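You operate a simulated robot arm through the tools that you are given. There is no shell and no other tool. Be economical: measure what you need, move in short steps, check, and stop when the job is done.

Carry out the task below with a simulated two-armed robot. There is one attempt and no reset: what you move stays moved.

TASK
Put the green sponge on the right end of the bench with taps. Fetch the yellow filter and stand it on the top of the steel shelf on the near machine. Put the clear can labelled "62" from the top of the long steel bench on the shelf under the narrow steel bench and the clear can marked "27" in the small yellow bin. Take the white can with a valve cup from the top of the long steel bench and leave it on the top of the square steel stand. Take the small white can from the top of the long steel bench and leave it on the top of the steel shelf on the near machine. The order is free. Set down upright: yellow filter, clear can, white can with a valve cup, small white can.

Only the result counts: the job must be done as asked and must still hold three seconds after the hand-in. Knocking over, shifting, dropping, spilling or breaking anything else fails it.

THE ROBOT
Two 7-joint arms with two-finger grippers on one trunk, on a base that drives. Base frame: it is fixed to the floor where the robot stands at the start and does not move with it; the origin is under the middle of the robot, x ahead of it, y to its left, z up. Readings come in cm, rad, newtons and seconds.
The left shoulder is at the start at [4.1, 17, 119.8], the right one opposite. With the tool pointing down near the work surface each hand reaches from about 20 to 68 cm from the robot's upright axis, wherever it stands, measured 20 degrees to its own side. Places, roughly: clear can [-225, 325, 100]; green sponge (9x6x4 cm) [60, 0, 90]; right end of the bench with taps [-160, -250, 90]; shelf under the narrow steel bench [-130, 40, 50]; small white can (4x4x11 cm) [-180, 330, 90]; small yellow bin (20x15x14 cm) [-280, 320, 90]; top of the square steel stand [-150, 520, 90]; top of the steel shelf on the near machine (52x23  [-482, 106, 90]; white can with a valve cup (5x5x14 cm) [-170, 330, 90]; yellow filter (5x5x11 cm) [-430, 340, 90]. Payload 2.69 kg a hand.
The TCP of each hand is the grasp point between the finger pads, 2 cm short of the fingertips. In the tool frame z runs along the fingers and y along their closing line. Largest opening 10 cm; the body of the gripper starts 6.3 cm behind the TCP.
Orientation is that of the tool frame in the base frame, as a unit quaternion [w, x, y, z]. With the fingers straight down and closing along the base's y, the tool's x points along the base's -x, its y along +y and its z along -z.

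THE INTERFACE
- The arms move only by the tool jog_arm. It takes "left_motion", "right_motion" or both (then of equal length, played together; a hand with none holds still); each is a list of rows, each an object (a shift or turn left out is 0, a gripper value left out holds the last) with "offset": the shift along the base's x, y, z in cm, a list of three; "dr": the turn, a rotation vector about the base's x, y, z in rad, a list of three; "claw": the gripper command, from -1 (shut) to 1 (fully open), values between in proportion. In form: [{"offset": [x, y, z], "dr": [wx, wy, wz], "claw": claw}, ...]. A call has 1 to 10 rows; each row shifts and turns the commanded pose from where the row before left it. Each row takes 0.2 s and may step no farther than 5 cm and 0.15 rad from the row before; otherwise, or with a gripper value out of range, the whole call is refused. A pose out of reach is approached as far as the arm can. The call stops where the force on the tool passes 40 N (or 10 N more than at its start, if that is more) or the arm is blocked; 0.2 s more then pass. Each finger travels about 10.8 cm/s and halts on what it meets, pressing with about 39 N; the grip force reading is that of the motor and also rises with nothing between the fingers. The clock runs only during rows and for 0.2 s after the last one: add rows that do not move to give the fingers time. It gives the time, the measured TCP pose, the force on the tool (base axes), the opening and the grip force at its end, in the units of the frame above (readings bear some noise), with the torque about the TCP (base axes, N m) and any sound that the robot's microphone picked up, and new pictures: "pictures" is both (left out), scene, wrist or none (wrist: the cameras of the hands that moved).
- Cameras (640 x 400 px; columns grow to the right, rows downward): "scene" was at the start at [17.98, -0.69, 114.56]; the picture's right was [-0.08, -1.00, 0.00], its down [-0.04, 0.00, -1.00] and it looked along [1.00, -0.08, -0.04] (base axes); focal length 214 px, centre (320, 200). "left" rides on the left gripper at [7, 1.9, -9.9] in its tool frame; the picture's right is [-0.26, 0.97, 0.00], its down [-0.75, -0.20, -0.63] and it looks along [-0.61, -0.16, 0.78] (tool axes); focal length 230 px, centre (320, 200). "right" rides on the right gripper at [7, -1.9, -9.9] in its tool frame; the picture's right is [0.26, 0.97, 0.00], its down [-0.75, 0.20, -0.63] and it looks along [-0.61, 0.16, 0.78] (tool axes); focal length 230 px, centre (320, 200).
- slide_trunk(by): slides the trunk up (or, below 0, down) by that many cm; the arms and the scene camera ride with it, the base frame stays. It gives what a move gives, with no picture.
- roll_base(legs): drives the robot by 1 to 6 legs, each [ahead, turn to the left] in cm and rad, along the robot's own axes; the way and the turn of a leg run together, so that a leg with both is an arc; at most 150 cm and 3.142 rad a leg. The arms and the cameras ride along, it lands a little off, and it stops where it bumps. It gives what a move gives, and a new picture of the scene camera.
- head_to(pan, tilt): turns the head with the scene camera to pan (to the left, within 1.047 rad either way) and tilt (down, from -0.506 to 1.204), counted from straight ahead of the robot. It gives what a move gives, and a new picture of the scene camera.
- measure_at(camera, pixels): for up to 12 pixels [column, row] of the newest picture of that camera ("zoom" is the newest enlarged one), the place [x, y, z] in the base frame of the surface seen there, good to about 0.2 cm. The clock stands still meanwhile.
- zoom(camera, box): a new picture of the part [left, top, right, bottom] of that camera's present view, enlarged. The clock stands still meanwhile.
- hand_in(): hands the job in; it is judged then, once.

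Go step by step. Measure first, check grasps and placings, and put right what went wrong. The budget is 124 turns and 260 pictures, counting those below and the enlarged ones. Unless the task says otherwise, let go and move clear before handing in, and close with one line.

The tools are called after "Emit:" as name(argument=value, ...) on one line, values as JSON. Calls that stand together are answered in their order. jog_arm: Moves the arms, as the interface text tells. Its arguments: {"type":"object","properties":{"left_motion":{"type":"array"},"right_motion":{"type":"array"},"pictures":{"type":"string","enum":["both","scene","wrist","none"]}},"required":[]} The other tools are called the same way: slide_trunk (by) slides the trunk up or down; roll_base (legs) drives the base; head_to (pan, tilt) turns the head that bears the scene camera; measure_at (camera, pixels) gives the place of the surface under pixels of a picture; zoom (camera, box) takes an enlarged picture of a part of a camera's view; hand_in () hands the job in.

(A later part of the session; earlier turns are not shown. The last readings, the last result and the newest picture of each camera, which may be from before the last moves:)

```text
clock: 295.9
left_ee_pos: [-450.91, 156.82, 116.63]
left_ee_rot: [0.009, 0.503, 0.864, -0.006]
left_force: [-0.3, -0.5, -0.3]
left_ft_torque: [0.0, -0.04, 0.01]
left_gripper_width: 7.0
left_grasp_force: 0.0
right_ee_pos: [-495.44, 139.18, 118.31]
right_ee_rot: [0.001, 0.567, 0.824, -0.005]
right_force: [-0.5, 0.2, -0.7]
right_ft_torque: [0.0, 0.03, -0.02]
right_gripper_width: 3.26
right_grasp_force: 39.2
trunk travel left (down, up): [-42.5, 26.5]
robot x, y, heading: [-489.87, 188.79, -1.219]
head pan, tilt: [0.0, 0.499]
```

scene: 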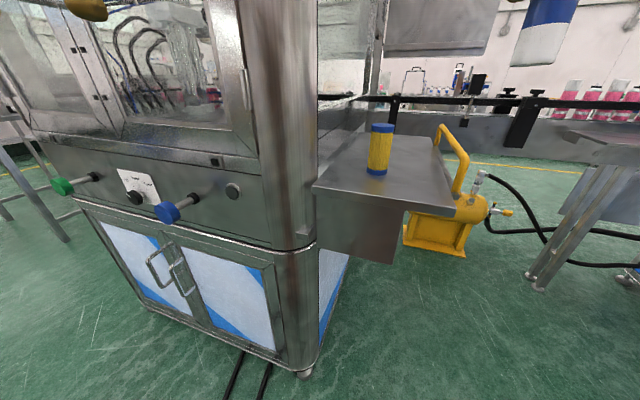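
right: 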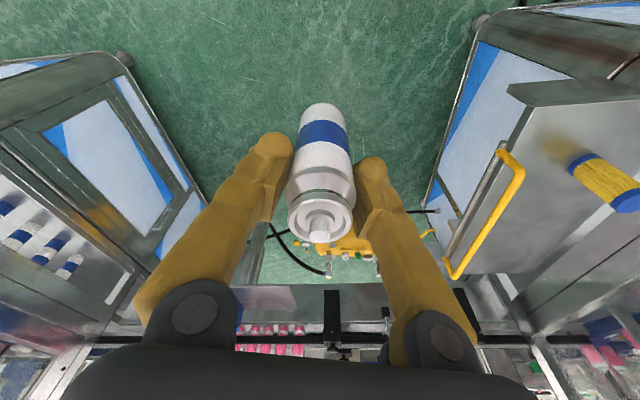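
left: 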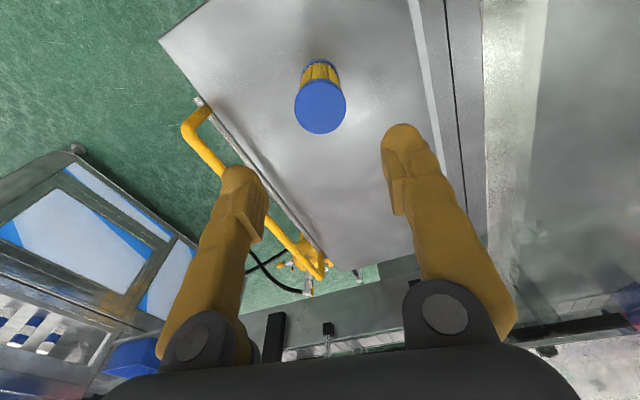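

The filter is at (-480.2,121). I'll drive 5 cm closer and then bring the right hand over (-488.5,128.5).

Emit:
roll_base(legs=[[5, 0]])

Emit:
jog_arm(right_motion=[{"offset": [0.8, -1, 0]}, {"offset": [1.2, -1.5, 0]}, {"offset": [1.5, -1.5, 0]}, {"offset": [1.5, -1.5, -1]}, {"offset": [0.5, -0.7, -2]}, {"offset": [0, 0, -2]}, {"offset": [0, 0, -2]}, {"offset": [0, 0, 0]}], left_motion=[{"offset": [0, 0, 0]}, {"offset": [0, 0, 0]}, {"offset": [0, 0, 0]}, {"offset": [0, 0, 0]}, {"offset": [0, 0, 0]}, {"offset": [0, 0, 0]}, {"offset": [0, 0, 0]}, {"offset": [0, 0, 0]}], pictures="both")

```text
clock: 296.8
left_ee_pos: [-450.34, 155.33, 118.01]
left_ee_rot: [0.021, 0.504, 0.863, -0.016]
left_force: [1.0, 0.2, 1.1]
left_ft_torque: [-0.02, 0.02, 0.01]
left_gripper_width: 6.99
left_grasp_force: 0.0
right_ee_pos: [-495.08, 137.85, 119.77]
right_ee_rot: [0.013, 0.566, 0.824, -0.013]
right_force: [0.1, 0.9, 0.0]
right_ft_torque: [-0.04, -0.05, -0.02]
right_gripper_width: 3.24
right_grasp_force: 38.9
trunk travel left (down, up): [-42.5, 26.5]
robot x, y, heading: [-488.73, 183.99, -1.219]
head pan, tilt: [0.0, 0.499]
```

scene: 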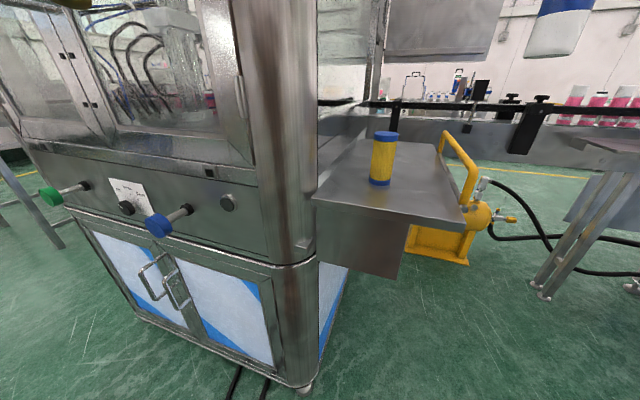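

```text
clock: 298.6
left_ee_pos: [-450.29, 155.31, 118.09]
left_ee_rot: [0.022, 0.503, 0.864, -0.016]
left_force: [-0.2, -0.6, 0.1]
left_ft_torque: [-0.04, -0.02, 0.0]
left_gripper_width: 6.99
left_grasp_force: 0.1
right_ee_pos: [-489.44, 131.56, 112.51]
right_ee_rot: [0.014, 0.566, 0.824, -0.013]
right_force: [-0.5, 0.4, 0.1]
right_ft_torque: [-0.03, -0.01, 0.0]
right_gripper_width: 3.23
right_grasp_force: 39.2
trunk travel left (down, up): [-42.5, 26.5]
robot x, y, heading: [-489.07, 183.82, -1.218]
head pan, tilt: [0.0, 0.499]
```

scene: 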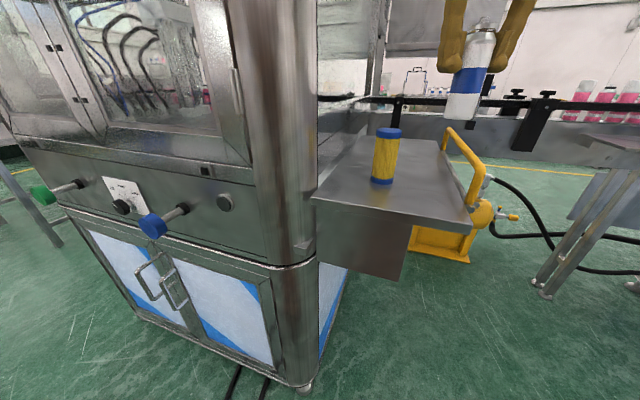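
right: 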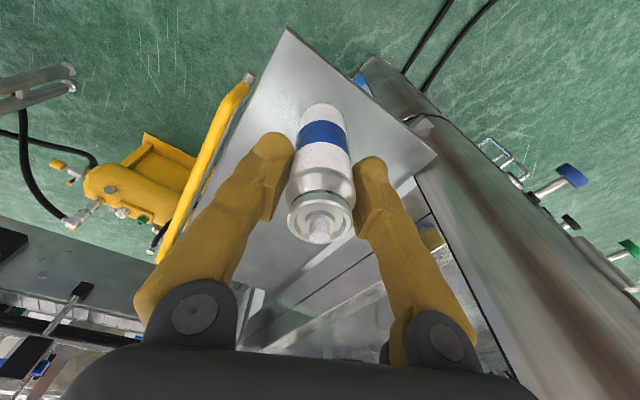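
left: 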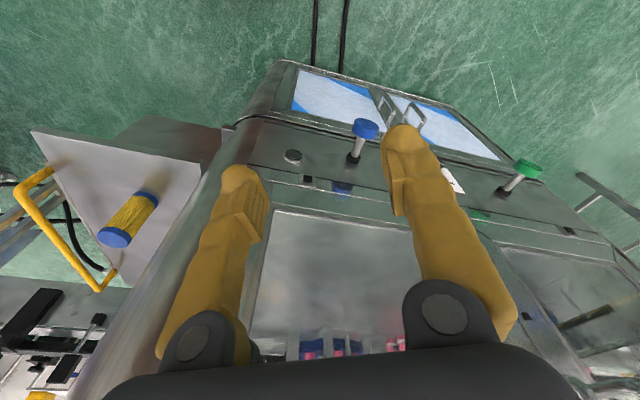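

The can hangs upright above the shelf's near corner. I'll shift (+1.1,-3.1), straighten, and lower to ~1 cm above contact.

Emit:
jog_arm(right_motion=[{"offset": [0.5, -1.2, 0], "dr": [0.012, 0, 0]}, {"offset": [0.6, -1.4, 0], "dr": [0.013, 0, 0]}, {"offset": [0.2, -0.6, -1], "dr": [0.012, 0, 0]}, {"offset": [0, 0, -2]}, {"offset": [0, 0, -2.5]}, {"offset": [0, 0, -2.5]}, {"offset": [0, 0, -2.5]}, {"offset": [0, 0, -2]}, {"offset": [0, 0, -1]}, {"offset": [0, 0, 0]}], left_motion=[{"offset": [0, 0, 0]}, {"offset": [0, 0, 0]}, {"offset": [0, 0, 0]}, {"offset": [0, 0, 0]}, {"offset": [0, 0, 0]}, {"offset": [0, 0, 0]}, {"offset": [0, 0, 0]}, {"offset": [0, 0, 0]}, {"offset": [0, 0, 0]}, {"offset": [0, 0, 0]}], pictures="scene")

```text
clock: 300.8
left_ee_pos: [-450.41, 155.09, 117.85]
left_ee_rot: [0.022, 0.504, 0.863, -0.015]
left_force: [0.0, 0.3, 1.0]
left_ft_torque: [0.02, -0.04, -0.02]
left_gripper_width: 7.0
left_grasp_force: 0.0
right_ee_pos: [-488.05, 128.1, 99.11]
right_ee_rot: [0.002, 0.566, 0.825, 0.002]
right_force: [0.2, -0.9, -0.6]
right_ft_torque: [0.02, 0.01, -0.01]
right_gripper_width: 3.24
right_grasp_force: 39.8
trunk travel left (down, up): [-42.5, 26.5]
robot x, y, heading: [-489.11, 184.01, -1.219]
head pan, tilt: [0.0, 0.499]
```

scene: 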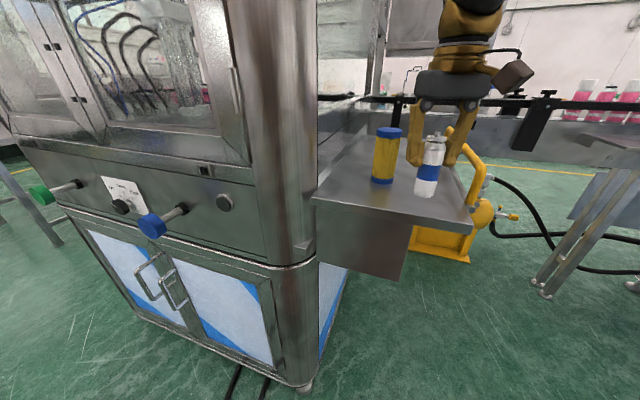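

No contact yet at 99.1. I'll lower 2.3 cm finely.

Emit:
jog_arm(right_motion=[{"offset": [0, 0, -0.6]}, {"offset": [0, 0, -0.6]}, {"offset": [0, 0, -0.4]}, {"offset": [0, 0, -0.4]}, {"offset": [0, 0, -0.3]}, {"offset": [0, 0, 0]}], left_motion=[{"offset": [0, 0, 0]}, {"offset": [0, 0, 0]}, {"offset": [0, 0, 0]}, {"offset": [0, 0, 0]}, {"offset": [0, 0, 0]}, {"offset": [0, 0, 0]}], pictures="none")

```text
clock: 302.2
left_ee_pos: [-450.29, 155.4, 118.08]
left_ee_rot: [0.022, 0.504, 0.863, -0.018]
left_force: [0.3, 0.4, 0.4]
left_ft_torque: [-0.01, -0.03, -0.01]
left_gripper_width: 7.01
left_grasp_force: 0.1
right_ee_pos: [-488.15, 128.2, 97.24]
right_ee_rot: [0.006, 0.566, 0.824, 0.0]
right_force: [-0.7, 0.1, 39.2]
right_ft_torque: [-0.21, 0.01, 0.0]
right_gripper_width: 3.23
right_grasp_force: 39.0
trunk travel left (down, up): [-42.5, 26.5]
robot x, y, heading: [-488.74, 183.75, -1.218]
head pan, tilt: [0.0, 0.499]
```

Contact reads 39 N down, so the can is on the shelf. I'll ease up, open, and rise.

Emit:
jog_arm(right_motion=[{"offset": [0, 0, 0.25]}, {"offset": [0, 0, 0.2]}, {"offset": [0, 0, 0], "claw": -0.2}, {"offset": [0, 0, 0], "claw": 0.2}, {"offset": [0, 0, 0]}, {"offset": [0, 0, 1]}, {"offset": [0, 0, 3]}, {"offset": [0, 0, 4]}, {"offset": [0, 0, 4]}, {"offset": [0, 0, 4]}], left_motion=[{"offset": [0, 0, 0]}, {"offset": [0, 0, 0]}, {"offset": [0, 0, 0]}, {"offset": [0, 0, 0]}, {"offset": [0, 0, 0]}, {"offset": [0, 0, 0]}, {"offset": [0, 0, 0]}, {"offset": [0, 0, 0]}, {"offset": [0, 0, 0]}, {"offset": [0, 0, 0]}], pictures="both")

```text
clock: 304.4
left_ee_pos: [-450.4, 155.29, 118.01]
left_ee_rot: [0.022, 0.504, 0.863, -0.016]
left_force: [-0.1, 1.0, 0.2]
left_ft_torque: [-0.03, 0.01, 0.01]
left_gripper_width: 6.99
left_grasp_force: 0.0
right_ee_pos: [-488.23, 128.3, 113.32]
right_ee_rot: [0.001, 0.566, 0.825, 0.003]
right_force: [-0.4, 0.0, 0.1]
right_ft_torque: [0.02, -0.03, -0.02]
right_gripper_width: 6.0
right_grasp_force: 0.1
trunk travel left (down, up): [-42.5, 26.5]
robot x, y, heading: [-488.62, 184.07, -1.225]
head pan, tilt: [0.0, 0.499]
```

scene: 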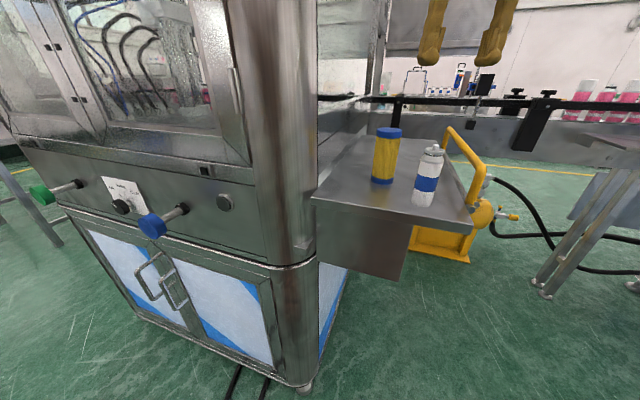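
right: 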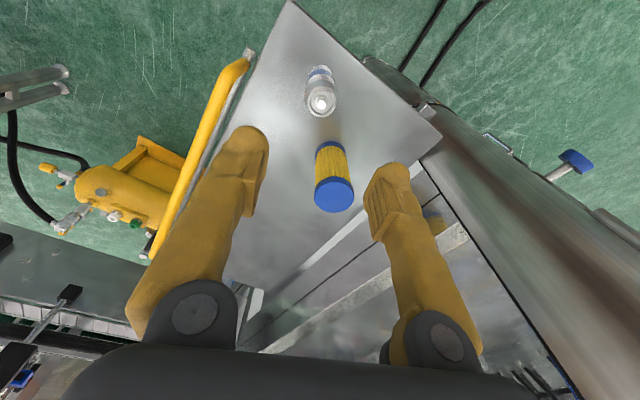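
left: 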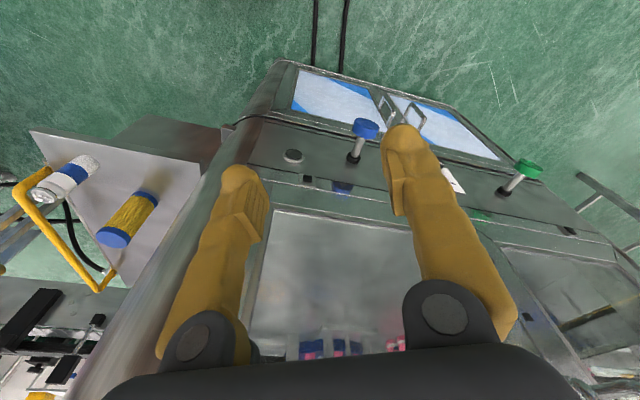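

Both the filter and the small can stand upright on the shelf. Next are cans 27 and 62: I'll back off, recross the cables eastward, and come up to bench 1's near side, angled at the cans.

Emit:
roll_base(legs=[[-30, 0], [0, 1.31], [150, 0], [73, 0], [0, 0.88], [34, 0]])

```text
clock: 310.9
left_ee_pos: [-458.81, 241.75, 115.8]
left_ee_rot: [-0.005, -0.126, 0.992, 0.0]
left_force: [-0.2, -0.3, -0.1]
left_ft_torque: [0.02, 0.02, -0.01]
left_gripper_width: 6.99
left_grasp_force: 0.1
right_ee_pos: [-442.07, 198.27, 114.67]
right_ee_rot: [0.015, -0.052, 0.999, 0.004]
right_force: [-0.1, -0.2, 0.0]
right_ft_torque: [0.0, -0.01, 0.01]
right_gripper_width: 6.03
right_grasp_force: 0.1
trunk travel left (down, up): [-42.5, 26.5]
robot x, y, heading: [-492.98, 212.26, 0.117]
head pan, tilt: [0.0, 0.499]
stopped in leg 3: the robot was blocked; the commanded pose is now the measured one
```

scene: 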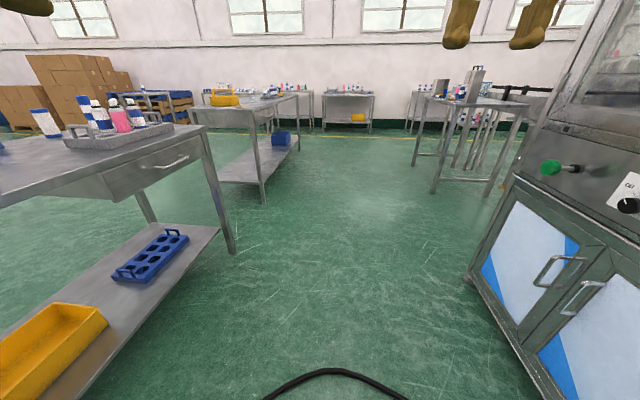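

A stop at leg 3, with everything clear. I'll resume.

Emit:
roll_base(legs=[[0, -0.03], [150, 0], [66, 0], [0, 0.88], [32, 0]])

```text
clock: 311.7
left_ee_pos: [-462.69, 240.65, 114.25]
left_ee_rot: [-0.035, -0.117, 0.993, 0.001]
left_force: [-0.9, -0.4, -0.5]
left_ft_torque: [0.06, -0.06, -0.01]
left_gripper_width: 7.04
left_grasp_force: 0.1
right_ee_pos: [-446.73, 196.76, 116.47]
right_ee_rot: [0.034, -0.04, 0.999, 0.006]
right_force: [-0.7, -0.1, 0.0]
right_ft_torque: [0.04, -0.07, -0.01]
right_gripper_width: 6.0
right_grasp_force: 0.0
trunk travel left (down, up): [-42.5, 26.5]
robot x, y, heading: [-492.89, 211.94, 0.099]
head pan, tilt: [0.0, 0.499]
stopped in leg 1: the robot was blocked; the commanded pose is now the measured one
```

scene: 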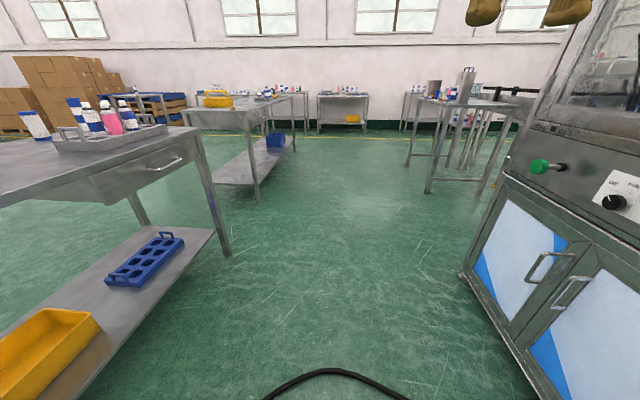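

I'll extend the left hand and straighten both, then resume the drive.

Emit:
jog_arm(left_motion=[{"offset": [1.5, 0.1, 0.2], "dr": [0, -0.01, 0]}, {"offset": [2, 0.1, 0.2], "dr": [0, -0.01, 0]}, {"offset": [2.2, 0.2, 0.3], "dr": [0, -0.01, 0]}, {"offset": [2.2, 0.2, 0.3]}, {"offset": [2.2, 0.2, 0.3]}, {"offset": [2.2, 0.2, 0]}, {"offset": [1.5, 0, 0]}, {"offset": [0, 0, 0]}], right_motion=[{"offset": [0, 0, 0], "dr": [0, 0.015, 0]}, {"offset": [0, 0, 0], "dr": [0, 0.015, 0]}, {"offset": [0, 0, -0.3], "dr": [0, 0.02, 0]}, {"offset": [0, 0, 0], "dr": [0, 0.018, 0]}, {"offset": [0, 0, 0]}, {"offset": [0, 0, 0]}, {"offset": [0, 0, 0]}, {"offset": [0, 0, 0]}], pictures="none")

Emit:
roll_base(legs=[[0, -0.01], [150, 0], [66, 0], [0, 0.88], [32, 0]])

```text
clock: 313.5
left_ee_pos: [-448.19, 241.93, 117.62]
left_ee_rot: [0.013, -0.116, 0.993, -0.001]
left_force: [0.0, 0.0, 1.0]
left_ft_torque: [-0.03, -0.04, 0.0]
left_gripper_width: 7.02
left_grasp_force: 0.0
right_ee_pos: [-446.33, 196.79, 116.11]
right_ee_rot: [-0.002, -0.041, 0.999, 0.006]
right_force: [0.4, 0.7, 0.1]
right_ft_torque: [-0.01, -0.02, 0.02]
right_gripper_width: 5.97
right_grasp_force: 0.0
trunk travel left (down, up): [-42.5, 26.5]
robot x, y, heading: [-492.82, 212.16, 0.102]
head pan, tilt: [0.0, 0.499]
```

```text
clock: 328.4
left_ee_pos: [-256.65, 312.69, 117.58]
left_ee_rot: [0.012, -0.524, 0.851, 0.003]
left_force: [0.8, -0.3, 0.3]
left_ft_torque: [-0.05, -0.03, -0.03]
left_gripper_width: 6.99
left_grasp_force: 0.0
right_ee_pos: [-221.11, 285.21, 116.03]
right_ee_rot: [-0.006, -0.458, 0.889, 0.004]
right_force: [0.3, 0.0, 0.2]
right_ft_torque: [0.02, 0.0, 0.03]
right_gripper_width: 6.01
right_grasp_force: 0.0
trunk travel left (down, up): [-42.5, 26.5]
robot x, y, heading: [-263.04, 259.2, 0.969]
head pan, tilt: [0.0, 0.499]
```

scene: 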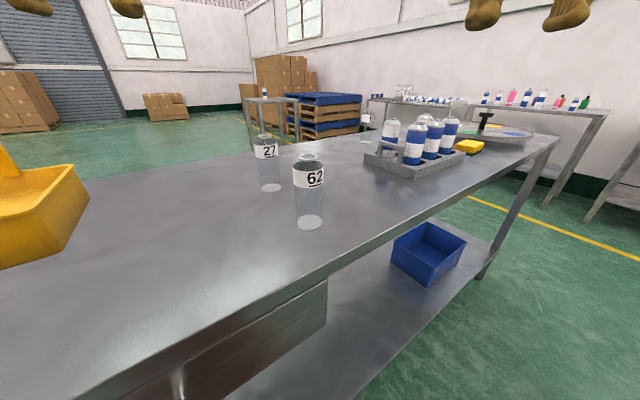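

The cans "27" (270,165) and "62" (310,190) and the bin are in view. I'll measure them, then turn right 0.35 so the left hand can take 27.

Emit:
measure_at(camera="scene", pixels=[[270, 187], [265, 152], [310, 222], [309, 180], [308, 156], [265, 136], [85, 195], [68, 168], [0, 200], [10, 155], [40, 260], [2, 268]])

Emit:
roll_base(legs=[[0, -0.35]])

Emit:
jog_arm(left_motion=[{"offset": [0, 0, 0], "claw": 1}, {"offset": [0, 1, 0]}, {"offset": [0, 1.5, 0]}, {"offset": [0, 0, 0]}], right_motion=[{"offset": [0, 0, 0]}, {"offset": [0, 0, 0]}, {"offset": [0, 0, 0]}, {"offset": [0, 0, 0]}], pictures="wrist")

```text
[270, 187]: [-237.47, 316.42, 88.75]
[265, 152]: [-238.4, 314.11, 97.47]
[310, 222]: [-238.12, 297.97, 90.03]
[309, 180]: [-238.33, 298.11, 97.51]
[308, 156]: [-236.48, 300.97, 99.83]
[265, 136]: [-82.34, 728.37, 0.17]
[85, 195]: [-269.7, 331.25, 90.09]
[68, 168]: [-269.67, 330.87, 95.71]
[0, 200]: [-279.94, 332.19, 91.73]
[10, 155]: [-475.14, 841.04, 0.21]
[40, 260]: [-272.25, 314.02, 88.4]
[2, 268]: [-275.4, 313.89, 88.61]
```

```text
clock: 329.9
left_ee_pos: [-240.43, 306.2, 118.21]
left_ee_rot: [0.021, -0.369, 0.929, 0.004]
left_force: [0.0, 0.4, 0.6]
left_ft_torque: [0.02, -0.03, -0.02]
left_gripper_width: 7.0
left_grasp_force: 0.1
right_ee_pos: [-216.34, 268.39, 116.69]
right_ee_rot: [0.004, -0.298, 0.954, 0.008]
right_force: [0.5, -0.6, -0.4]
right_ft_torque: [0.03, -0.03, 0.0]
right_gripper_width: 5.99
right_grasp_force: 0.1
trunk travel left (down, up): [-42.5, 26.5]
robot x, y, heading: [-263.16, 259.52, 0.626]
head pan, tilt: [0.0, 0.499]
```

scene: 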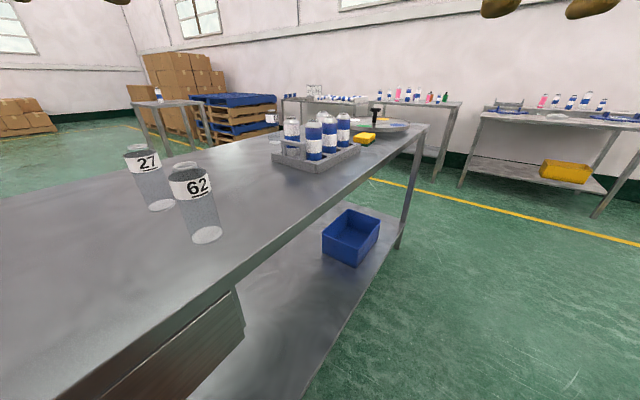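

```text
clock: 330.9
left_ee_pos: [-241.94, 307.72, 118.89]
left_ee_rot: [0.028, -0.37, 0.929, 0.006]
left_force: [-0.4, 1.2, -0.1]
left_ft_torque: [-0.01, 0.03, 0.03]
left_gripper_width: 9.98
left_grasp_force: 0.1
right_ee_pos: [-217.67, 267.26, 117.33]
right_ee_rot: [0.011, -0.298, 0.954, 0.011]
right_force: [0.3, 0.5, 0.1]
right_ft_torque: [-0.01, 0.03, 0.01]
right_gripper_width: 5.98
right_grasp_force: 0.0
trunk travel left (down, up): [-42.5, 26.5]
robot x, y, heading: [-263.34, 259.6, 0.618]
head pan, tilt: [0.0, 0.499]
```

right: 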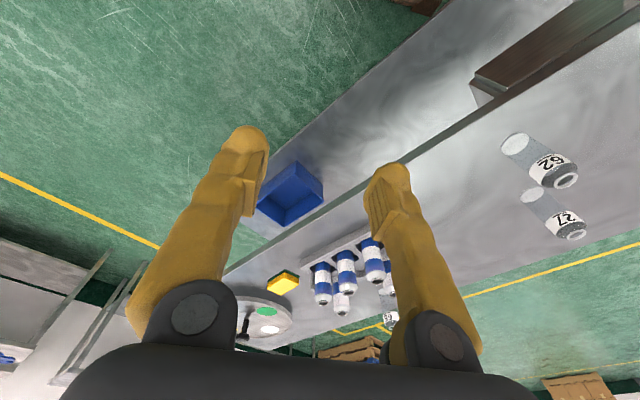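
left: 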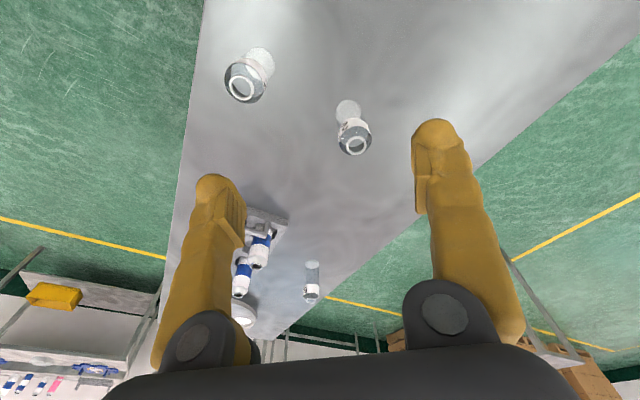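

The left view shows 62 at (245,80) and 27 at (355,130). From measurements 27's axis is about (-237,316.6), top about 100. I'll go above it and down to just over its top.

Emit:
jog_arm(left_motion=[{"offset": [0.9, 1.4, 0], "dr": [-0.01, 0.012, 0]}, {"offset": [1.2, 2, 0], "dr": [-0.011, 0.018, 0]}, {"offset": [1.4, 2.6, -0.5], "dr": [-0.011, 0.018, 0]}, {"offset": [1.2, 2.2, -1]}, {"offset": [0.2, 0.6, -2]}, {"offset": [0, 0, -3]}, {"offset": [0, 0, -3]}, {"offset": [0, 0, -2.5]}, {"offset": [0, 0, -1.5]}, {"offset": [0, 0, 0]}], right_motion=[{"offset": [0, 0, 0]}, {"offset": [0, 0, 0]}, {"offset": [0, 0, 0]}, {"offset": [0, 0, 0]}, {"offset": [0, 0, 0]}, {"offset": [0, 0, 0]}, {"offset": [0, 0, 0]}, {"offset": [0, 0, 0]}, {"offset": [0, 0, 0]}, {"offset": [0, 0, 0]}], pictures="wrist")

```text
clock: 333.1
left_ee_pos: [-237.05, 316.39, 105.54]
left_ee_rot: [0.0, -0.37, 0.929, -0.001]
left_force: [0.5, 0.3, -0.1]
left_ft_torque: [0.0, 0.05, -0.01]
left_gripper_width: 9.99
left_grasp_force: 0.1
right_ee_pos: [-217.77, 267.21, 117.45]
right_ee_rot: [0.011, -0.298, 0.954, 0.01]
right_force: [0.0, 0.5, 0.3]
right_ft_torque: [-0.02, -0.03, -0.01]
right_gripper_width: 6.01
right_grasp_force: 0.0
trunk travel left (down, up): [-42.5, 26.5]
robot x, y, heading: [-263.21, 259.75, 0.621]
head pan, tilt: [0.0, 0.499]
```

right: 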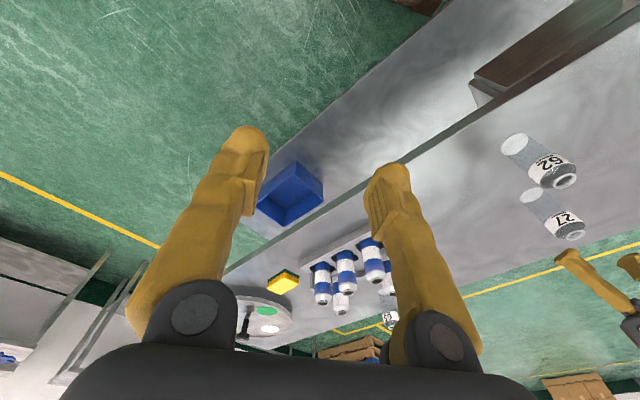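
left: 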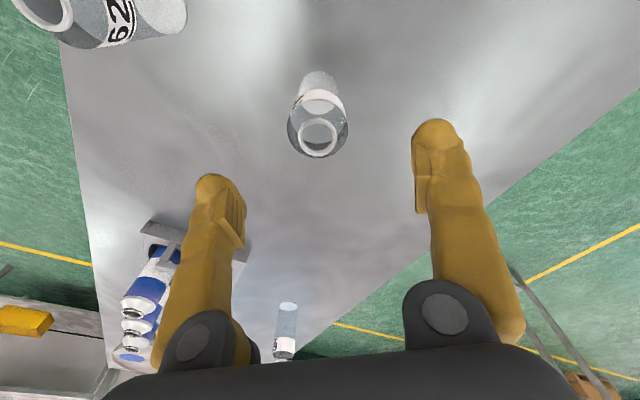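

Well centred. I'll go down to 95.2, close, and start lifting.

Emit:
jog_arm(left_motion=[{"offset": [0, 0, -2.3]}, {"offset": [0, 0, -2.7]}, {"offset": [0, 0, -2.5]}, {"offset": [0, 0, -1.8]}, {"offset": [0, 0, -1]}, {"offset": [0, 0, 0]}, {"offset": [0, 0, 0], "claw": 0.3}, {"offset": [0, 0, 0], "claw": -0.1}, {"offset": [0, 0, 0]}, {"offset": [0, 0, 2]}], right_motion=[{"offset": [0, 0, 0]}, {"offset": [0, 0, 0]}, {"offset": [0, 0, 0]}, {"offset": [0, 0, 0]}, {"offset": [0, 0, 0]}, {"offset": [0, 0, 0]}, {"offset": [0, 0, 0]}, {"offset": [0, 0, 0]}, {"offset": [0, 0, 0]}, {"offset": [0, 0, 0]}], pictures="wrist")

```text
clock: 335.3
left_ee_pos: [-236.99, 316.39, 97.19]
left_ee_rot: [0.0, -0.369, 0.93, -0.001]
left_force: [0.2, 0.0, 0.0]
left_ft_torque: [0.01, 0.02, 0.02]
left_gripper_width: 4.52
left_grasp_force: 0.1
right_ee_pos: [-217.93, 267.22, 117.45]
right_ee_rot: [0.013, -0.298, 0.954, 0.011]
right_force: [-0.2, -0.3, -0.4]
right_ft_torque: [0.0, -0.06, -0.02]
right_gripper_width: 6.01
right_grasp_force: 0.1
trunk travel left (down, up): [-42.5, 26.5]
robot x, y, heading: [-262.89, 259.49, 0.622]
head pan, tilt: [0.0, 0.499]
```

right: 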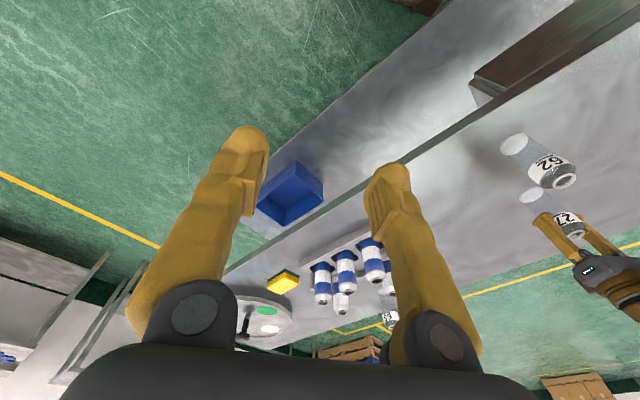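
left: 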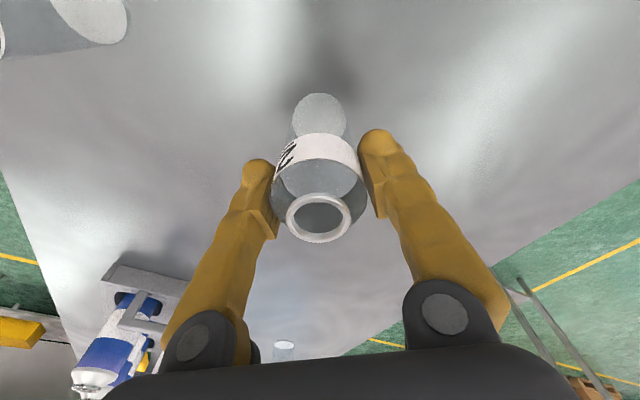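

The commanded 4.5 cm wasn't tight enough (grip 0). I'll lower 2 cm, close further, and lift.

Emit:
jog_arm(left_motion=[{"offset": [0, 0, -1]}, {"offset": [0, 0, -1]}, {"offset": [0, 0, 0]}, {"offset": [0, 0, 0], "claw": -0.6}, {"offset": [0, 0, 0]}, {"offset": [0, 0, 2]}, {"offset": [0, 0, 3.5]}, {"offset": [0, 0, 4]}, {"offset": [0, 0, 4]}, {"offset": [0, 0, 4]}], right_motion=[{"offset": [0, 0, 0]}, {"offset": [0, 0, 0]}, {"offset": [0, 0, 0]}, {"offset": [0, 0, 0]}, {"offset": [0, 0, 0]}, {"offset": [0, 0, 0]}, {"offset": [0, 0, 0]}, {"offset": [0, 0, 0]}, {"offset": [0, 0, 0]}, {"offset": [0, 0, 0]}], pictures="wrist")

```text
clock: 337.5
left_ee_pos: [-237.1, 316.45, 112.71]
left_ee_rot: [0.001, -0.37, 0.929, 0.0]
left_force: [0.2, -0.4, -0.5]
left_ft_torque: [0.0, -0.05, -0.04]
left_gripper_width: 4.23
left_grasp_force: 38.8
right_ee_pos: [-217.81, 267.19, 117.39]
right_ee_rot: [0.011, -0.299, 0.954, 0.011]
right_force: [0.1, -0.3, 0.6]
right_ft_torque: [0.05, -0.01, 0.01]
right_gripper_width: 6.0
right_grasp_force: 0.1
trunk travel left (down, up): [-42.5, 26.5]
robot x, y, heading: [-263.06, 259.62, 0.62]
head pan, tilt: [0.0, 0.499]
```

right: 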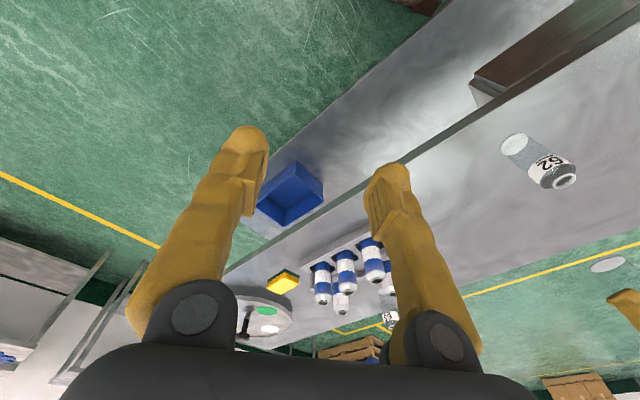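
left: 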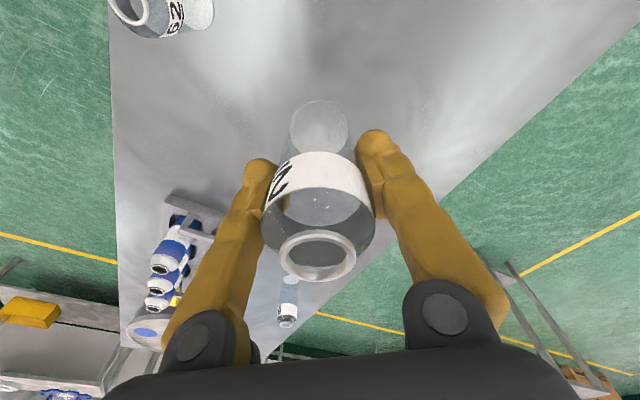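

Can 27 is held (4.2 cm), its bottom about 7 cm below the TCP. I'll raise it 4 cm and turn the base left 0.76 to bring it over the bin.

Emit:
jog_arm(left_motion=[{"offset": [0, 0, 1]}, {"offset": [-0.3, -0.6, 1.5]}, {"offset": [-0.3, -0.6, 1.5]}, {"offset": [0, 0, 0]}], right_motion=[{"offset": [0, 0, 0]}, {"offset": [0, 0, 0]}, {"offset": [0, 0, 0]}, {"offset": [0, 0, 0]}], pictures="none")

Emit:
roll_base(legs=[[0, 0.72]])

Emit:
jog_arm(left_motion=[{"offset": [0, 0, 0]}, {"offset": [0, 0, 0]}], right_motion=[{"offset": [0, 0, 0]}, {"offset": [0, 0, 0], "claw": 1}], pictures="wrist")

```text
clock: 338.5
left_ee_pos: [-237.67, 315.46, 116.5]
left_ee_rot: [0.0, -0.37, 0.929, 0.0]
left_force: [0.2, 0.2, -0.8]
left_ft_torque: [-0.03, -0.01, 0.01]
left_gripper_width: 4.23
left_grasp_force: 38.9
right_ee_pos: [-217.8, 267.32, 117.45]
right_ee_rot: [0.012, -0.298, 0.954, 0.01]
right_force: [0.6, -0.6, -0.8]
right_ft_torque: [0.0, 0.0, 0.02]
right_gripper_width: 6.0
right_grasp_force: 0.1
trunk travel left (down, up): [-42.5, 26.5]
robot x, y, heading: [-263.16, 259.4, 0.625]
head pan, tilt: [0.0, 0.499]
```

```text
clock: 340.9
left_ee_pos: [-281.97, 318.03, 116.63]
left_ee_rot: [0.001, -0.679, 0.734, -0.001]
left_force: [-0.2, -0.4, 0.0]
left_ft_torque: [-0.01, -0.04, 0.05]
left_gripper_width: 4.24
left_grasp_force: 38.9
right_ee_pos: [-234.81, 295.84, 117.49]
right_ee_rot: [0.007, -0.622, 0.783, 0.014]
right_force: [-0.1, 0.1, 0.4]
right_ft_torque: [0.0, 0.0, -0.03]
right_gripper_width: 6.01
right_grasp_force: 0.1
trunk travel left (down, up): [-42.5, 26.5]
robot x, y, heading: [-262.8, 259.5, 1.356]
head pan, tilt: [0.0, 0.499]
```

scene: 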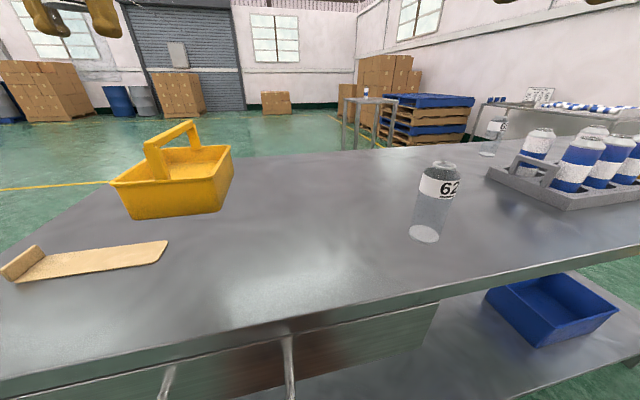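

```text
clock: 341.5
left_ee_pos: [-282.32, 316.31, 117.5]
left_ee_rot: [0.008, -0.68, 0.734, 0.004]
left_force: [-0.7, -0.6, 1.1]
left_ft_torque: [-0.02, -0.03, 0.0]
left_gripper_width: 4.26
left_grasp_force: 39.2
right_ee_pos: [-235.12, 294.0, 117.73]
right_ee_rot: [0.01, -0.622, 0.783, 0.016]
right_force: [0.5, -0.2, 0.2]
right_ft_torque: [0.02, 0.01, -0.02]
right_gripper_width: 9.97
right_grasp_force: 0.0
trunk travel left (down, up): [-42.5, 26.5]
robot x, y, heading: [-262.88, 259.45, 1.357]
head pan, tilt: [0.0, 0.499]
```

right: 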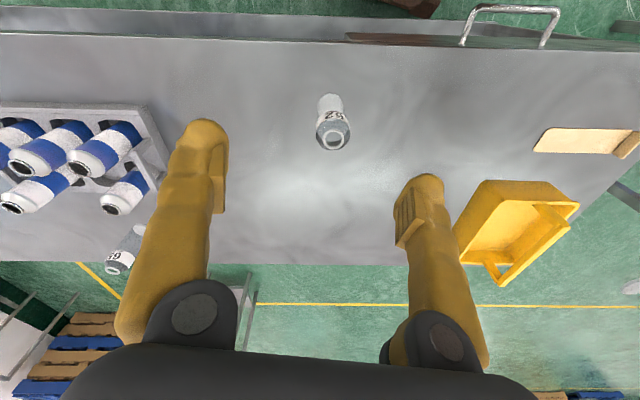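
left: 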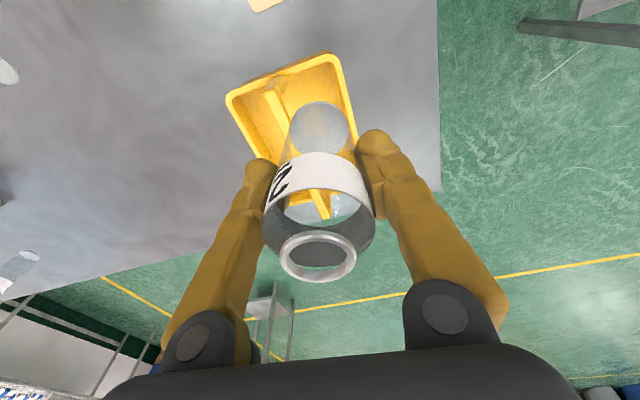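

The bin has an arch handle across its middle, so the can must go in one half with the fingers closing along y. I'll measure the bin, and turn the hand -90° meanwhile.

Emit:
measure_at(camera="right", pixels=[[488, 182], [577, 206], [503, 284], [456, 231], [510, 245], [530, 215], [495, 268], [560, 215], [490, 225], [545, 235]])

Emit:
measure_at(camera="left", pixels=[[231, 96], [330, 57], [352, 120], [262, 158], [272, 92], [285, 125], [250, 110], [310, 80], [322, 205], [340, 90]])

Emit:
jog_arm(left_motion=[{"offset": [0, 0, 0], "dr": [0, 0, -0.08]}, {"offset": [0, 0, 0], "dr": [0, 0, -0.14]}, {"offset": [0, 0, 0], "dr": [0, 0, -0.15]}, {"offset": [0, 0, 0], "dr": [0, 0, -0.15]}, {"offset": [0, 0, 0], "dr": [0, 0, -0.15]}, {"offset": [0, 0, 0], "dr": [0, 0, -0.15]}, {"offset": [0, 0, 0], "dr": [0, 0, -0.15]}, {"offset": [0, 0, 0], "dr": [0, 0, -0.15]}, {"offset": [0, 0, 0], "dr": [0, 0, -0.15]}, {"offset": [0, 0, 0], "dr": [0, 0, -0.12]}], right_motion=[{"offset": [0, 0, 0]}, {"offset": [0, 0, 0]}, {"offset": [0, 0, 0]}, {"offset": [0, 0, 0]}, {"offset": [0, 0, 0]}, {"offset": [0, 0, 0]}, {"offset": [0, 0, 0]}, {"offset": [0, 0, 0]}, {"offset": [0, 0, 0]}, {"offset": [0, 0, 0]}], pictures="wrist")

```text
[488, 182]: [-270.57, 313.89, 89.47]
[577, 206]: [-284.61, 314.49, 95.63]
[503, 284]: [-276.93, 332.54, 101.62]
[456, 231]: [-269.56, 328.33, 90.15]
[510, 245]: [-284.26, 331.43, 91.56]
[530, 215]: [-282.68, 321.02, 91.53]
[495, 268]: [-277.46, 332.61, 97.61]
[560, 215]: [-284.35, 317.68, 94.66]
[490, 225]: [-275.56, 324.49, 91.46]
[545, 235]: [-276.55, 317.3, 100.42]
```

```text
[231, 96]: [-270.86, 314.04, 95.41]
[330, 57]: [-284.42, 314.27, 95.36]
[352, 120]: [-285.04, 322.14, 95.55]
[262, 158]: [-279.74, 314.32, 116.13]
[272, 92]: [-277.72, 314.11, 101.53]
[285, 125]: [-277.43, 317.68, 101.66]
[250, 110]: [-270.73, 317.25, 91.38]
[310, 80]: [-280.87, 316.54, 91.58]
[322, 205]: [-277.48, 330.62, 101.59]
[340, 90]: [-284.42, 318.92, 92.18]
```

```text
clock: 343.7
left_ee_pos: [-282.16, 316.26, 117.55]
left_ee_rot: [0.01, -0.052, 0.999, -0.003]
left_force: [-0.6, -0.9, -0.2]
left_ft_torque: [-0.02, 0.02, -0.03]
left_gripper_width: 4.24
left_grasp_force: 39.5
right_ee_pos: [-235.18, 294.03, 117.68]
right_ee_rot: [0.01, -0.622, 0.783, 0.016]
right_force: [-0.3, -0.4, 0.0]
right_ft_torque: [0.0, -0.02, -0.01]
right_gripper_width: 10.02
right_grasp_force: 0.0
trunk travel left (down, up): [-42.5, 26.5]
robot x, y, heading: [-263.13, 259.21, 1.359]
head pan, tilt: [0.0, 0.499]
```

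right: 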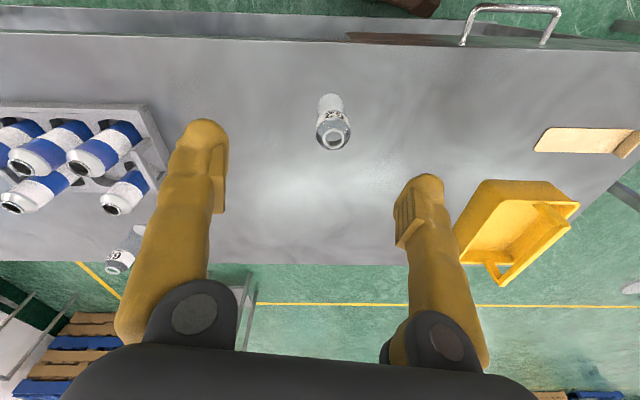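
left: 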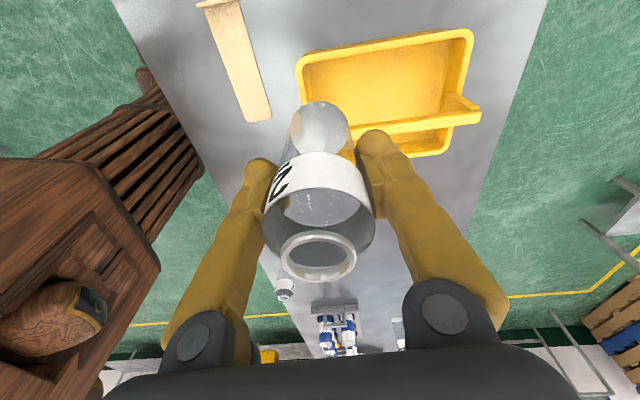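

The bin interior is x -270.5…-284.6, floor z=91.5, rim 95.5, with the handle bar at x=-277.5 up to z 101.6. I'll aim the can at (-281.4,320) in the left half and come down to just above the handle.

Emit:
jog_arm(left_motion=[{"offset": [0.2, 0.8, 0], "dr": [0, 0.01, 0]}, {"offset": [0.3, 1.4, 0], "dr": [0, 0.01, 0]}, {"offset": [0.2, 1.5, -0.5]}, {"offset": [0, 0, -1.5]}, {"offset": [0, 0, -2]}, {"offset": [0, 0, -1.5]}, {"offset": [0, 0, 0]}, {"offset": [0, 0, 0]}], right_motion=[{"offset": [0, 0, 0]}, {"offset": [0, 0, 0]}, {"offset": [0, 0, 0]}, {"offset": [0, 0, 0]}, {"offset": [0, 0, 0]}, {"offset": [0, 0, 0]}, {"offset": [0, 0, 0]}, {"offset": [0, 0, 0]}], pictures="wrist")

```text
clock: 345.5
left_ee_pos: [-281.46, 320.13, 111.88]
left_ee_rot: [0.0, -0.051, 0.999, -0.002]
left_force: [0.4, -1.1, -0.7]
left_ft_torque: [0.03, -0.02, 0.01]
left_gripper_width: 4.23
left_grasp_force: 39.0
right_ee_pos: [-235.06, 294.06, 117.77]
right_ee_rot: [0.011, -0.622, 0.783, 0.016]
right_force: [0.3, 0.2, 0.3]
right_ft_torque: [0.0, 0.0, 0.01]
right_gripper_width: 9.99
right_grasp_force: 0.0
trunk travel left (down, up): [-42.5, 26.5]
robot x, y, heading: [-262.79, 259.57, 1.356]
head pan, tilt: [0.0, 0.499]
```

right: 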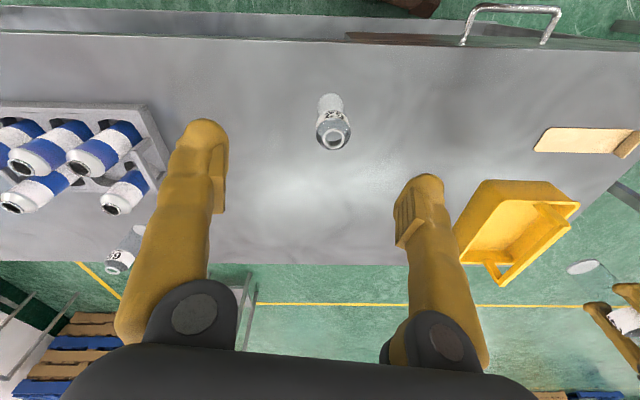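
left: 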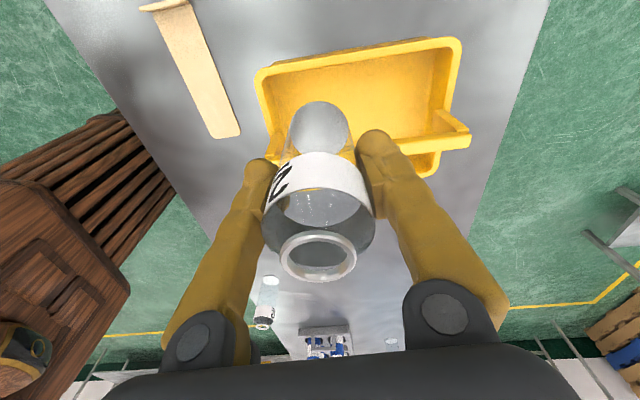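

Aligned at (-281.46,320.1). I'll lower straight into the bin's left half to TCP≈98.9.

Emit:
jog_arm(left_motion=[{"offset": [0, 0, -1]}, {"offset": [0, 0, -2]}, {"offset": [0, 0, -2]}, {"offset": [0, 0, -2]}, {"offset": [0, 0, -2]}, {"offset": [0, 0, -2]}, {"offset": [0, 0, -1.2]}, {"offset": [0, 0, -0.4]}, {"offset": [0, 0, -0.4]}, {"offset": [0, 0, 0]}], right_motion=[{"offset": [0, 0, 0]}, {"offset": [0, 0, 0]}, {"offset": [0, 0, 0]}, {"offset": [0, 0, 0]}, {"offset": [0, 0, 0]}, {"offset": [0, 0, 0]}, {"offset": [0, 0, 0]}, {"offset": [0, 0, 0]}, {"offset": [0, 0, 0]}, {"offset": [0, 0, 0]}], pictures="wrist")

```text
clock: 347.7
left_ee_pos: [-281.48, 319.97, 98.94]
left_ee_rot: [0.0, -0.052, 0.999, -0.002]
left_force: [-0.3, 0.2, -0.9]
left_ft_torque: [0.03, 0.01, 0.03]
left_gripper_width: 4.24
left_grasp_force: 38.7
right_ee_pos: [-235.11, 294.1, 117.81]
right_ee_rot: [0.011, -0.622, 0.783, 0.016]
right_force: [0.0, -0.7, 0.5]
right_ft_torque: [0.02, 0.02, 0.0]
right_gripper_width: 9.99
right_grasp_force: 0.0
trunk travel left (down, up): [-42.5, 26.5]
robot x, y, heading: [-262.83, 259.54, 1.36]
head pan, tilt: [0.0, 0.499]
```

right: 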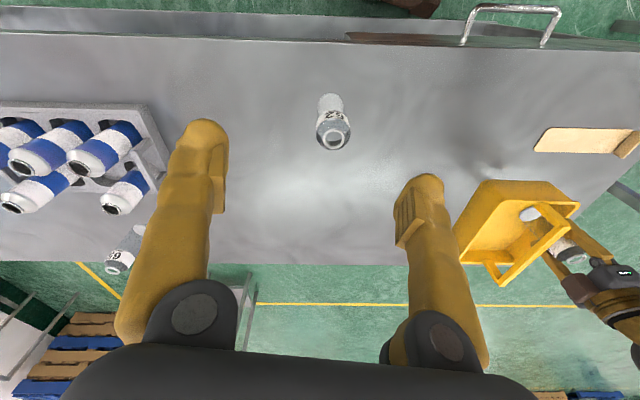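
left: 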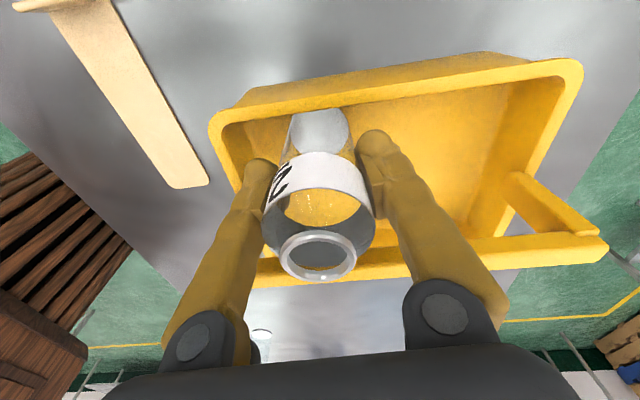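

The can is inside the bin between wall and handle, no contact yet. I'll lower 0.6 cm more, release, and rise.

Emit:
jog_arm(left_motion=[{"offset": [0, 0, -0.3]}, {"offset": [0, 0, -0.3]}, {"offset": [0, 0, 0]}, {"offset": [0, 0, 0], "claw": -0.05}, {"offset": [0, 0, 0], "claw": 0.2}, {"offset": [0, 0, 0.5]}, {"offset": [0, 0, 2]}, {"offset": [0, 0, 4]}, {"offset": [0, 0, 5]}, {"offset": [0, 0, 4]}], right_motion=[{"offset": [0, 0, 0]}, {"offset": [0, 0, 0]}, {"offset": [0, 0, 0]}, {"offset": [0, 0, 0]}, {"offset": [0, 0, 0]}, {"offset": [0, 0, 0]}, {"offset": [0, 0, 0]}, {"offset": [0, 0, 0]}, {"offset": [0, 0, 0]}, {"offset": [0, 0, 0]}], pictures="wrist")

Emit:
measure_at(camera="right", pixels=[[334, 140], [317, 132], [350, 132], [333, 100], [332, 150]])

```text
clock: 349.9
left_ee_pos: [-281.55, 319.91, 113.99]
left_ee_rot: [-0.001, -0.051, 0.999, -0.002]
left_force: [-0.5, -0.3, -0.1]
left_ft_torque: [-0.03, -0.03, 0.0]
left_gripper_width: 6.0
left_grasp_force: 0.1
right_ee_pos: [-235.01, 293.99, 117.77]
right_ee_rot: [0.011, -0.622, 0.783, 0.015]
right_force: [0.1, 0.4, 0.5]
right_ft_torque: [0.04, 0.03, -0.01]
right_gripper_width: 9.99
right_grasp_force: 0.1
trunk travel left (down, up): [-42.5, 26.5]
robot x, y, heading: [-263.03, 258.97, 1.356]
head pan, tilt: [0.0, 0.499]
```

right: 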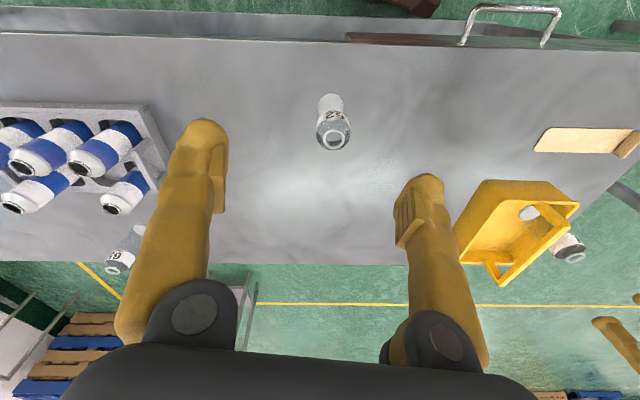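
left: 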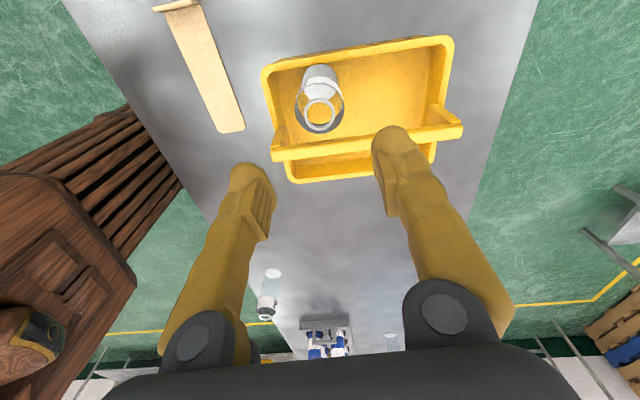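

```text
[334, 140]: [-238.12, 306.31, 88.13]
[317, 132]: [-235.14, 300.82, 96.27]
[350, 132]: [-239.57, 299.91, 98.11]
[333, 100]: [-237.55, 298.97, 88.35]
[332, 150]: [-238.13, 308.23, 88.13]
```

Can 27 stands upright in the bin. The shelf under the narrow bench needs a tilted hand, so I'll pitch the right hand about 45° forward and stage it in front of and above can 62, axis about (-237.2,300.5).

Emit:
jog_arm(right_motion=[{"offset": [-0.6, -0.5, -1], "dr": [0.12, -0.028, 0]}, {"offset": [-0.7, -0.5, -2], "dr": [0.127, -0.03, 0]}, {"offset": [-0.7, -0.6, -2], "dr": [0.127, -0.03, 0]}, {"offset": [-0.7, -0.6, -2], "dr": [0.127, -0.03, 0]}, {"offset": [-0.8, -0.5, -2], "dr": [0.127, -0.03, 0]}, {"offset": [-0.8, -0.5, -2], "dr": [0.127, -0.03, 0]}, {"offset": [0, 0, -2]}, {"offset": [0, 0, -0.8]}, {"offset": [0, 0, 0]}], left_motion=[{"offset": [0, 0, 1]}, {"offset": [0, 0, 1]}, {"offset": [0, 0, 0]}, {"offset": [0, 0, 0]}, {"offset": [0, 0, 0]}, {"offset": [0, 0, 0]}, {"offset": [0, 0, 0]}, {"offset": [0, 0, 0]}, {"offset": [0, 0, 0]}], pictures="both")

```text
clock: 351.9
left_ee_pos: [-281.44, 320.06, 115.88]
left_ee_rot: [-0.001, -0.051, 0.999, -0.001]
left_force: [0.9, -0.2, -0.4]
left_ft_torque: [0.01, 0.02, 0.0]
left_gripper_width: 5.99
left_grasp_force: 0.2
right_ee_pos: [-239.9, 296.45, 105.39]
right_ee_rot: [0.314, -0.566, 0.718, 0.255]
right_force: [0.1, 0.9, 0.3]
right_ft_torque: [0.01, -0.01, 0.02]
right_gripper_width: 10.0
right_grasp_force: 0.0
right hand out of reach, approached as far as the arm can: row 5, 6
trunk travel left (down, up): [-42.5, 26.5]
robot x, y, heading: [-262.58, 259.74, 1.359]
head pan, tilt: [0.0, 0.499]
```

scene: 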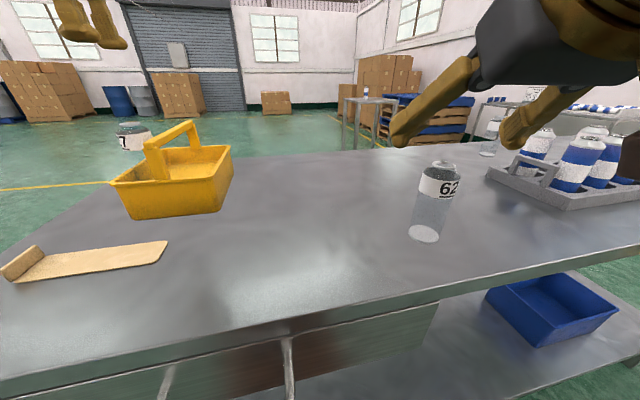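
right: 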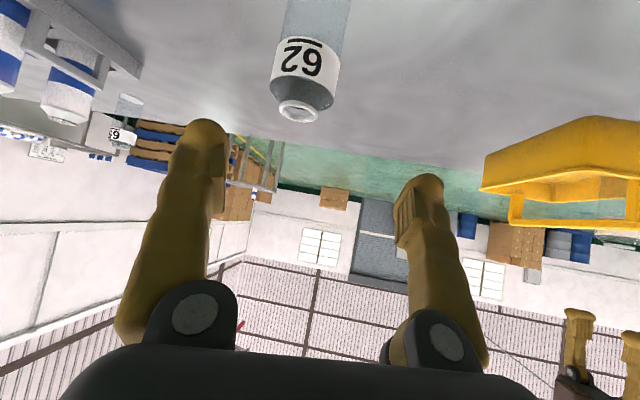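
left: 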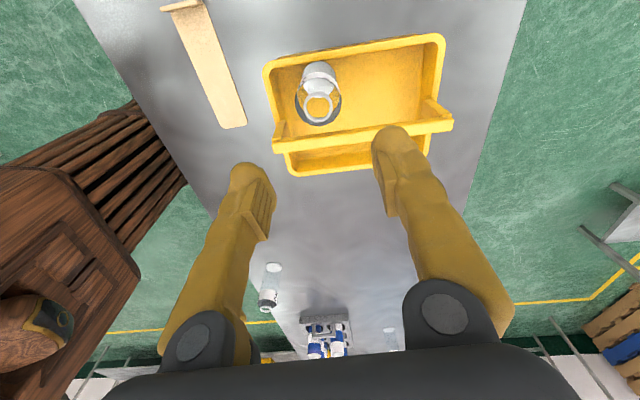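

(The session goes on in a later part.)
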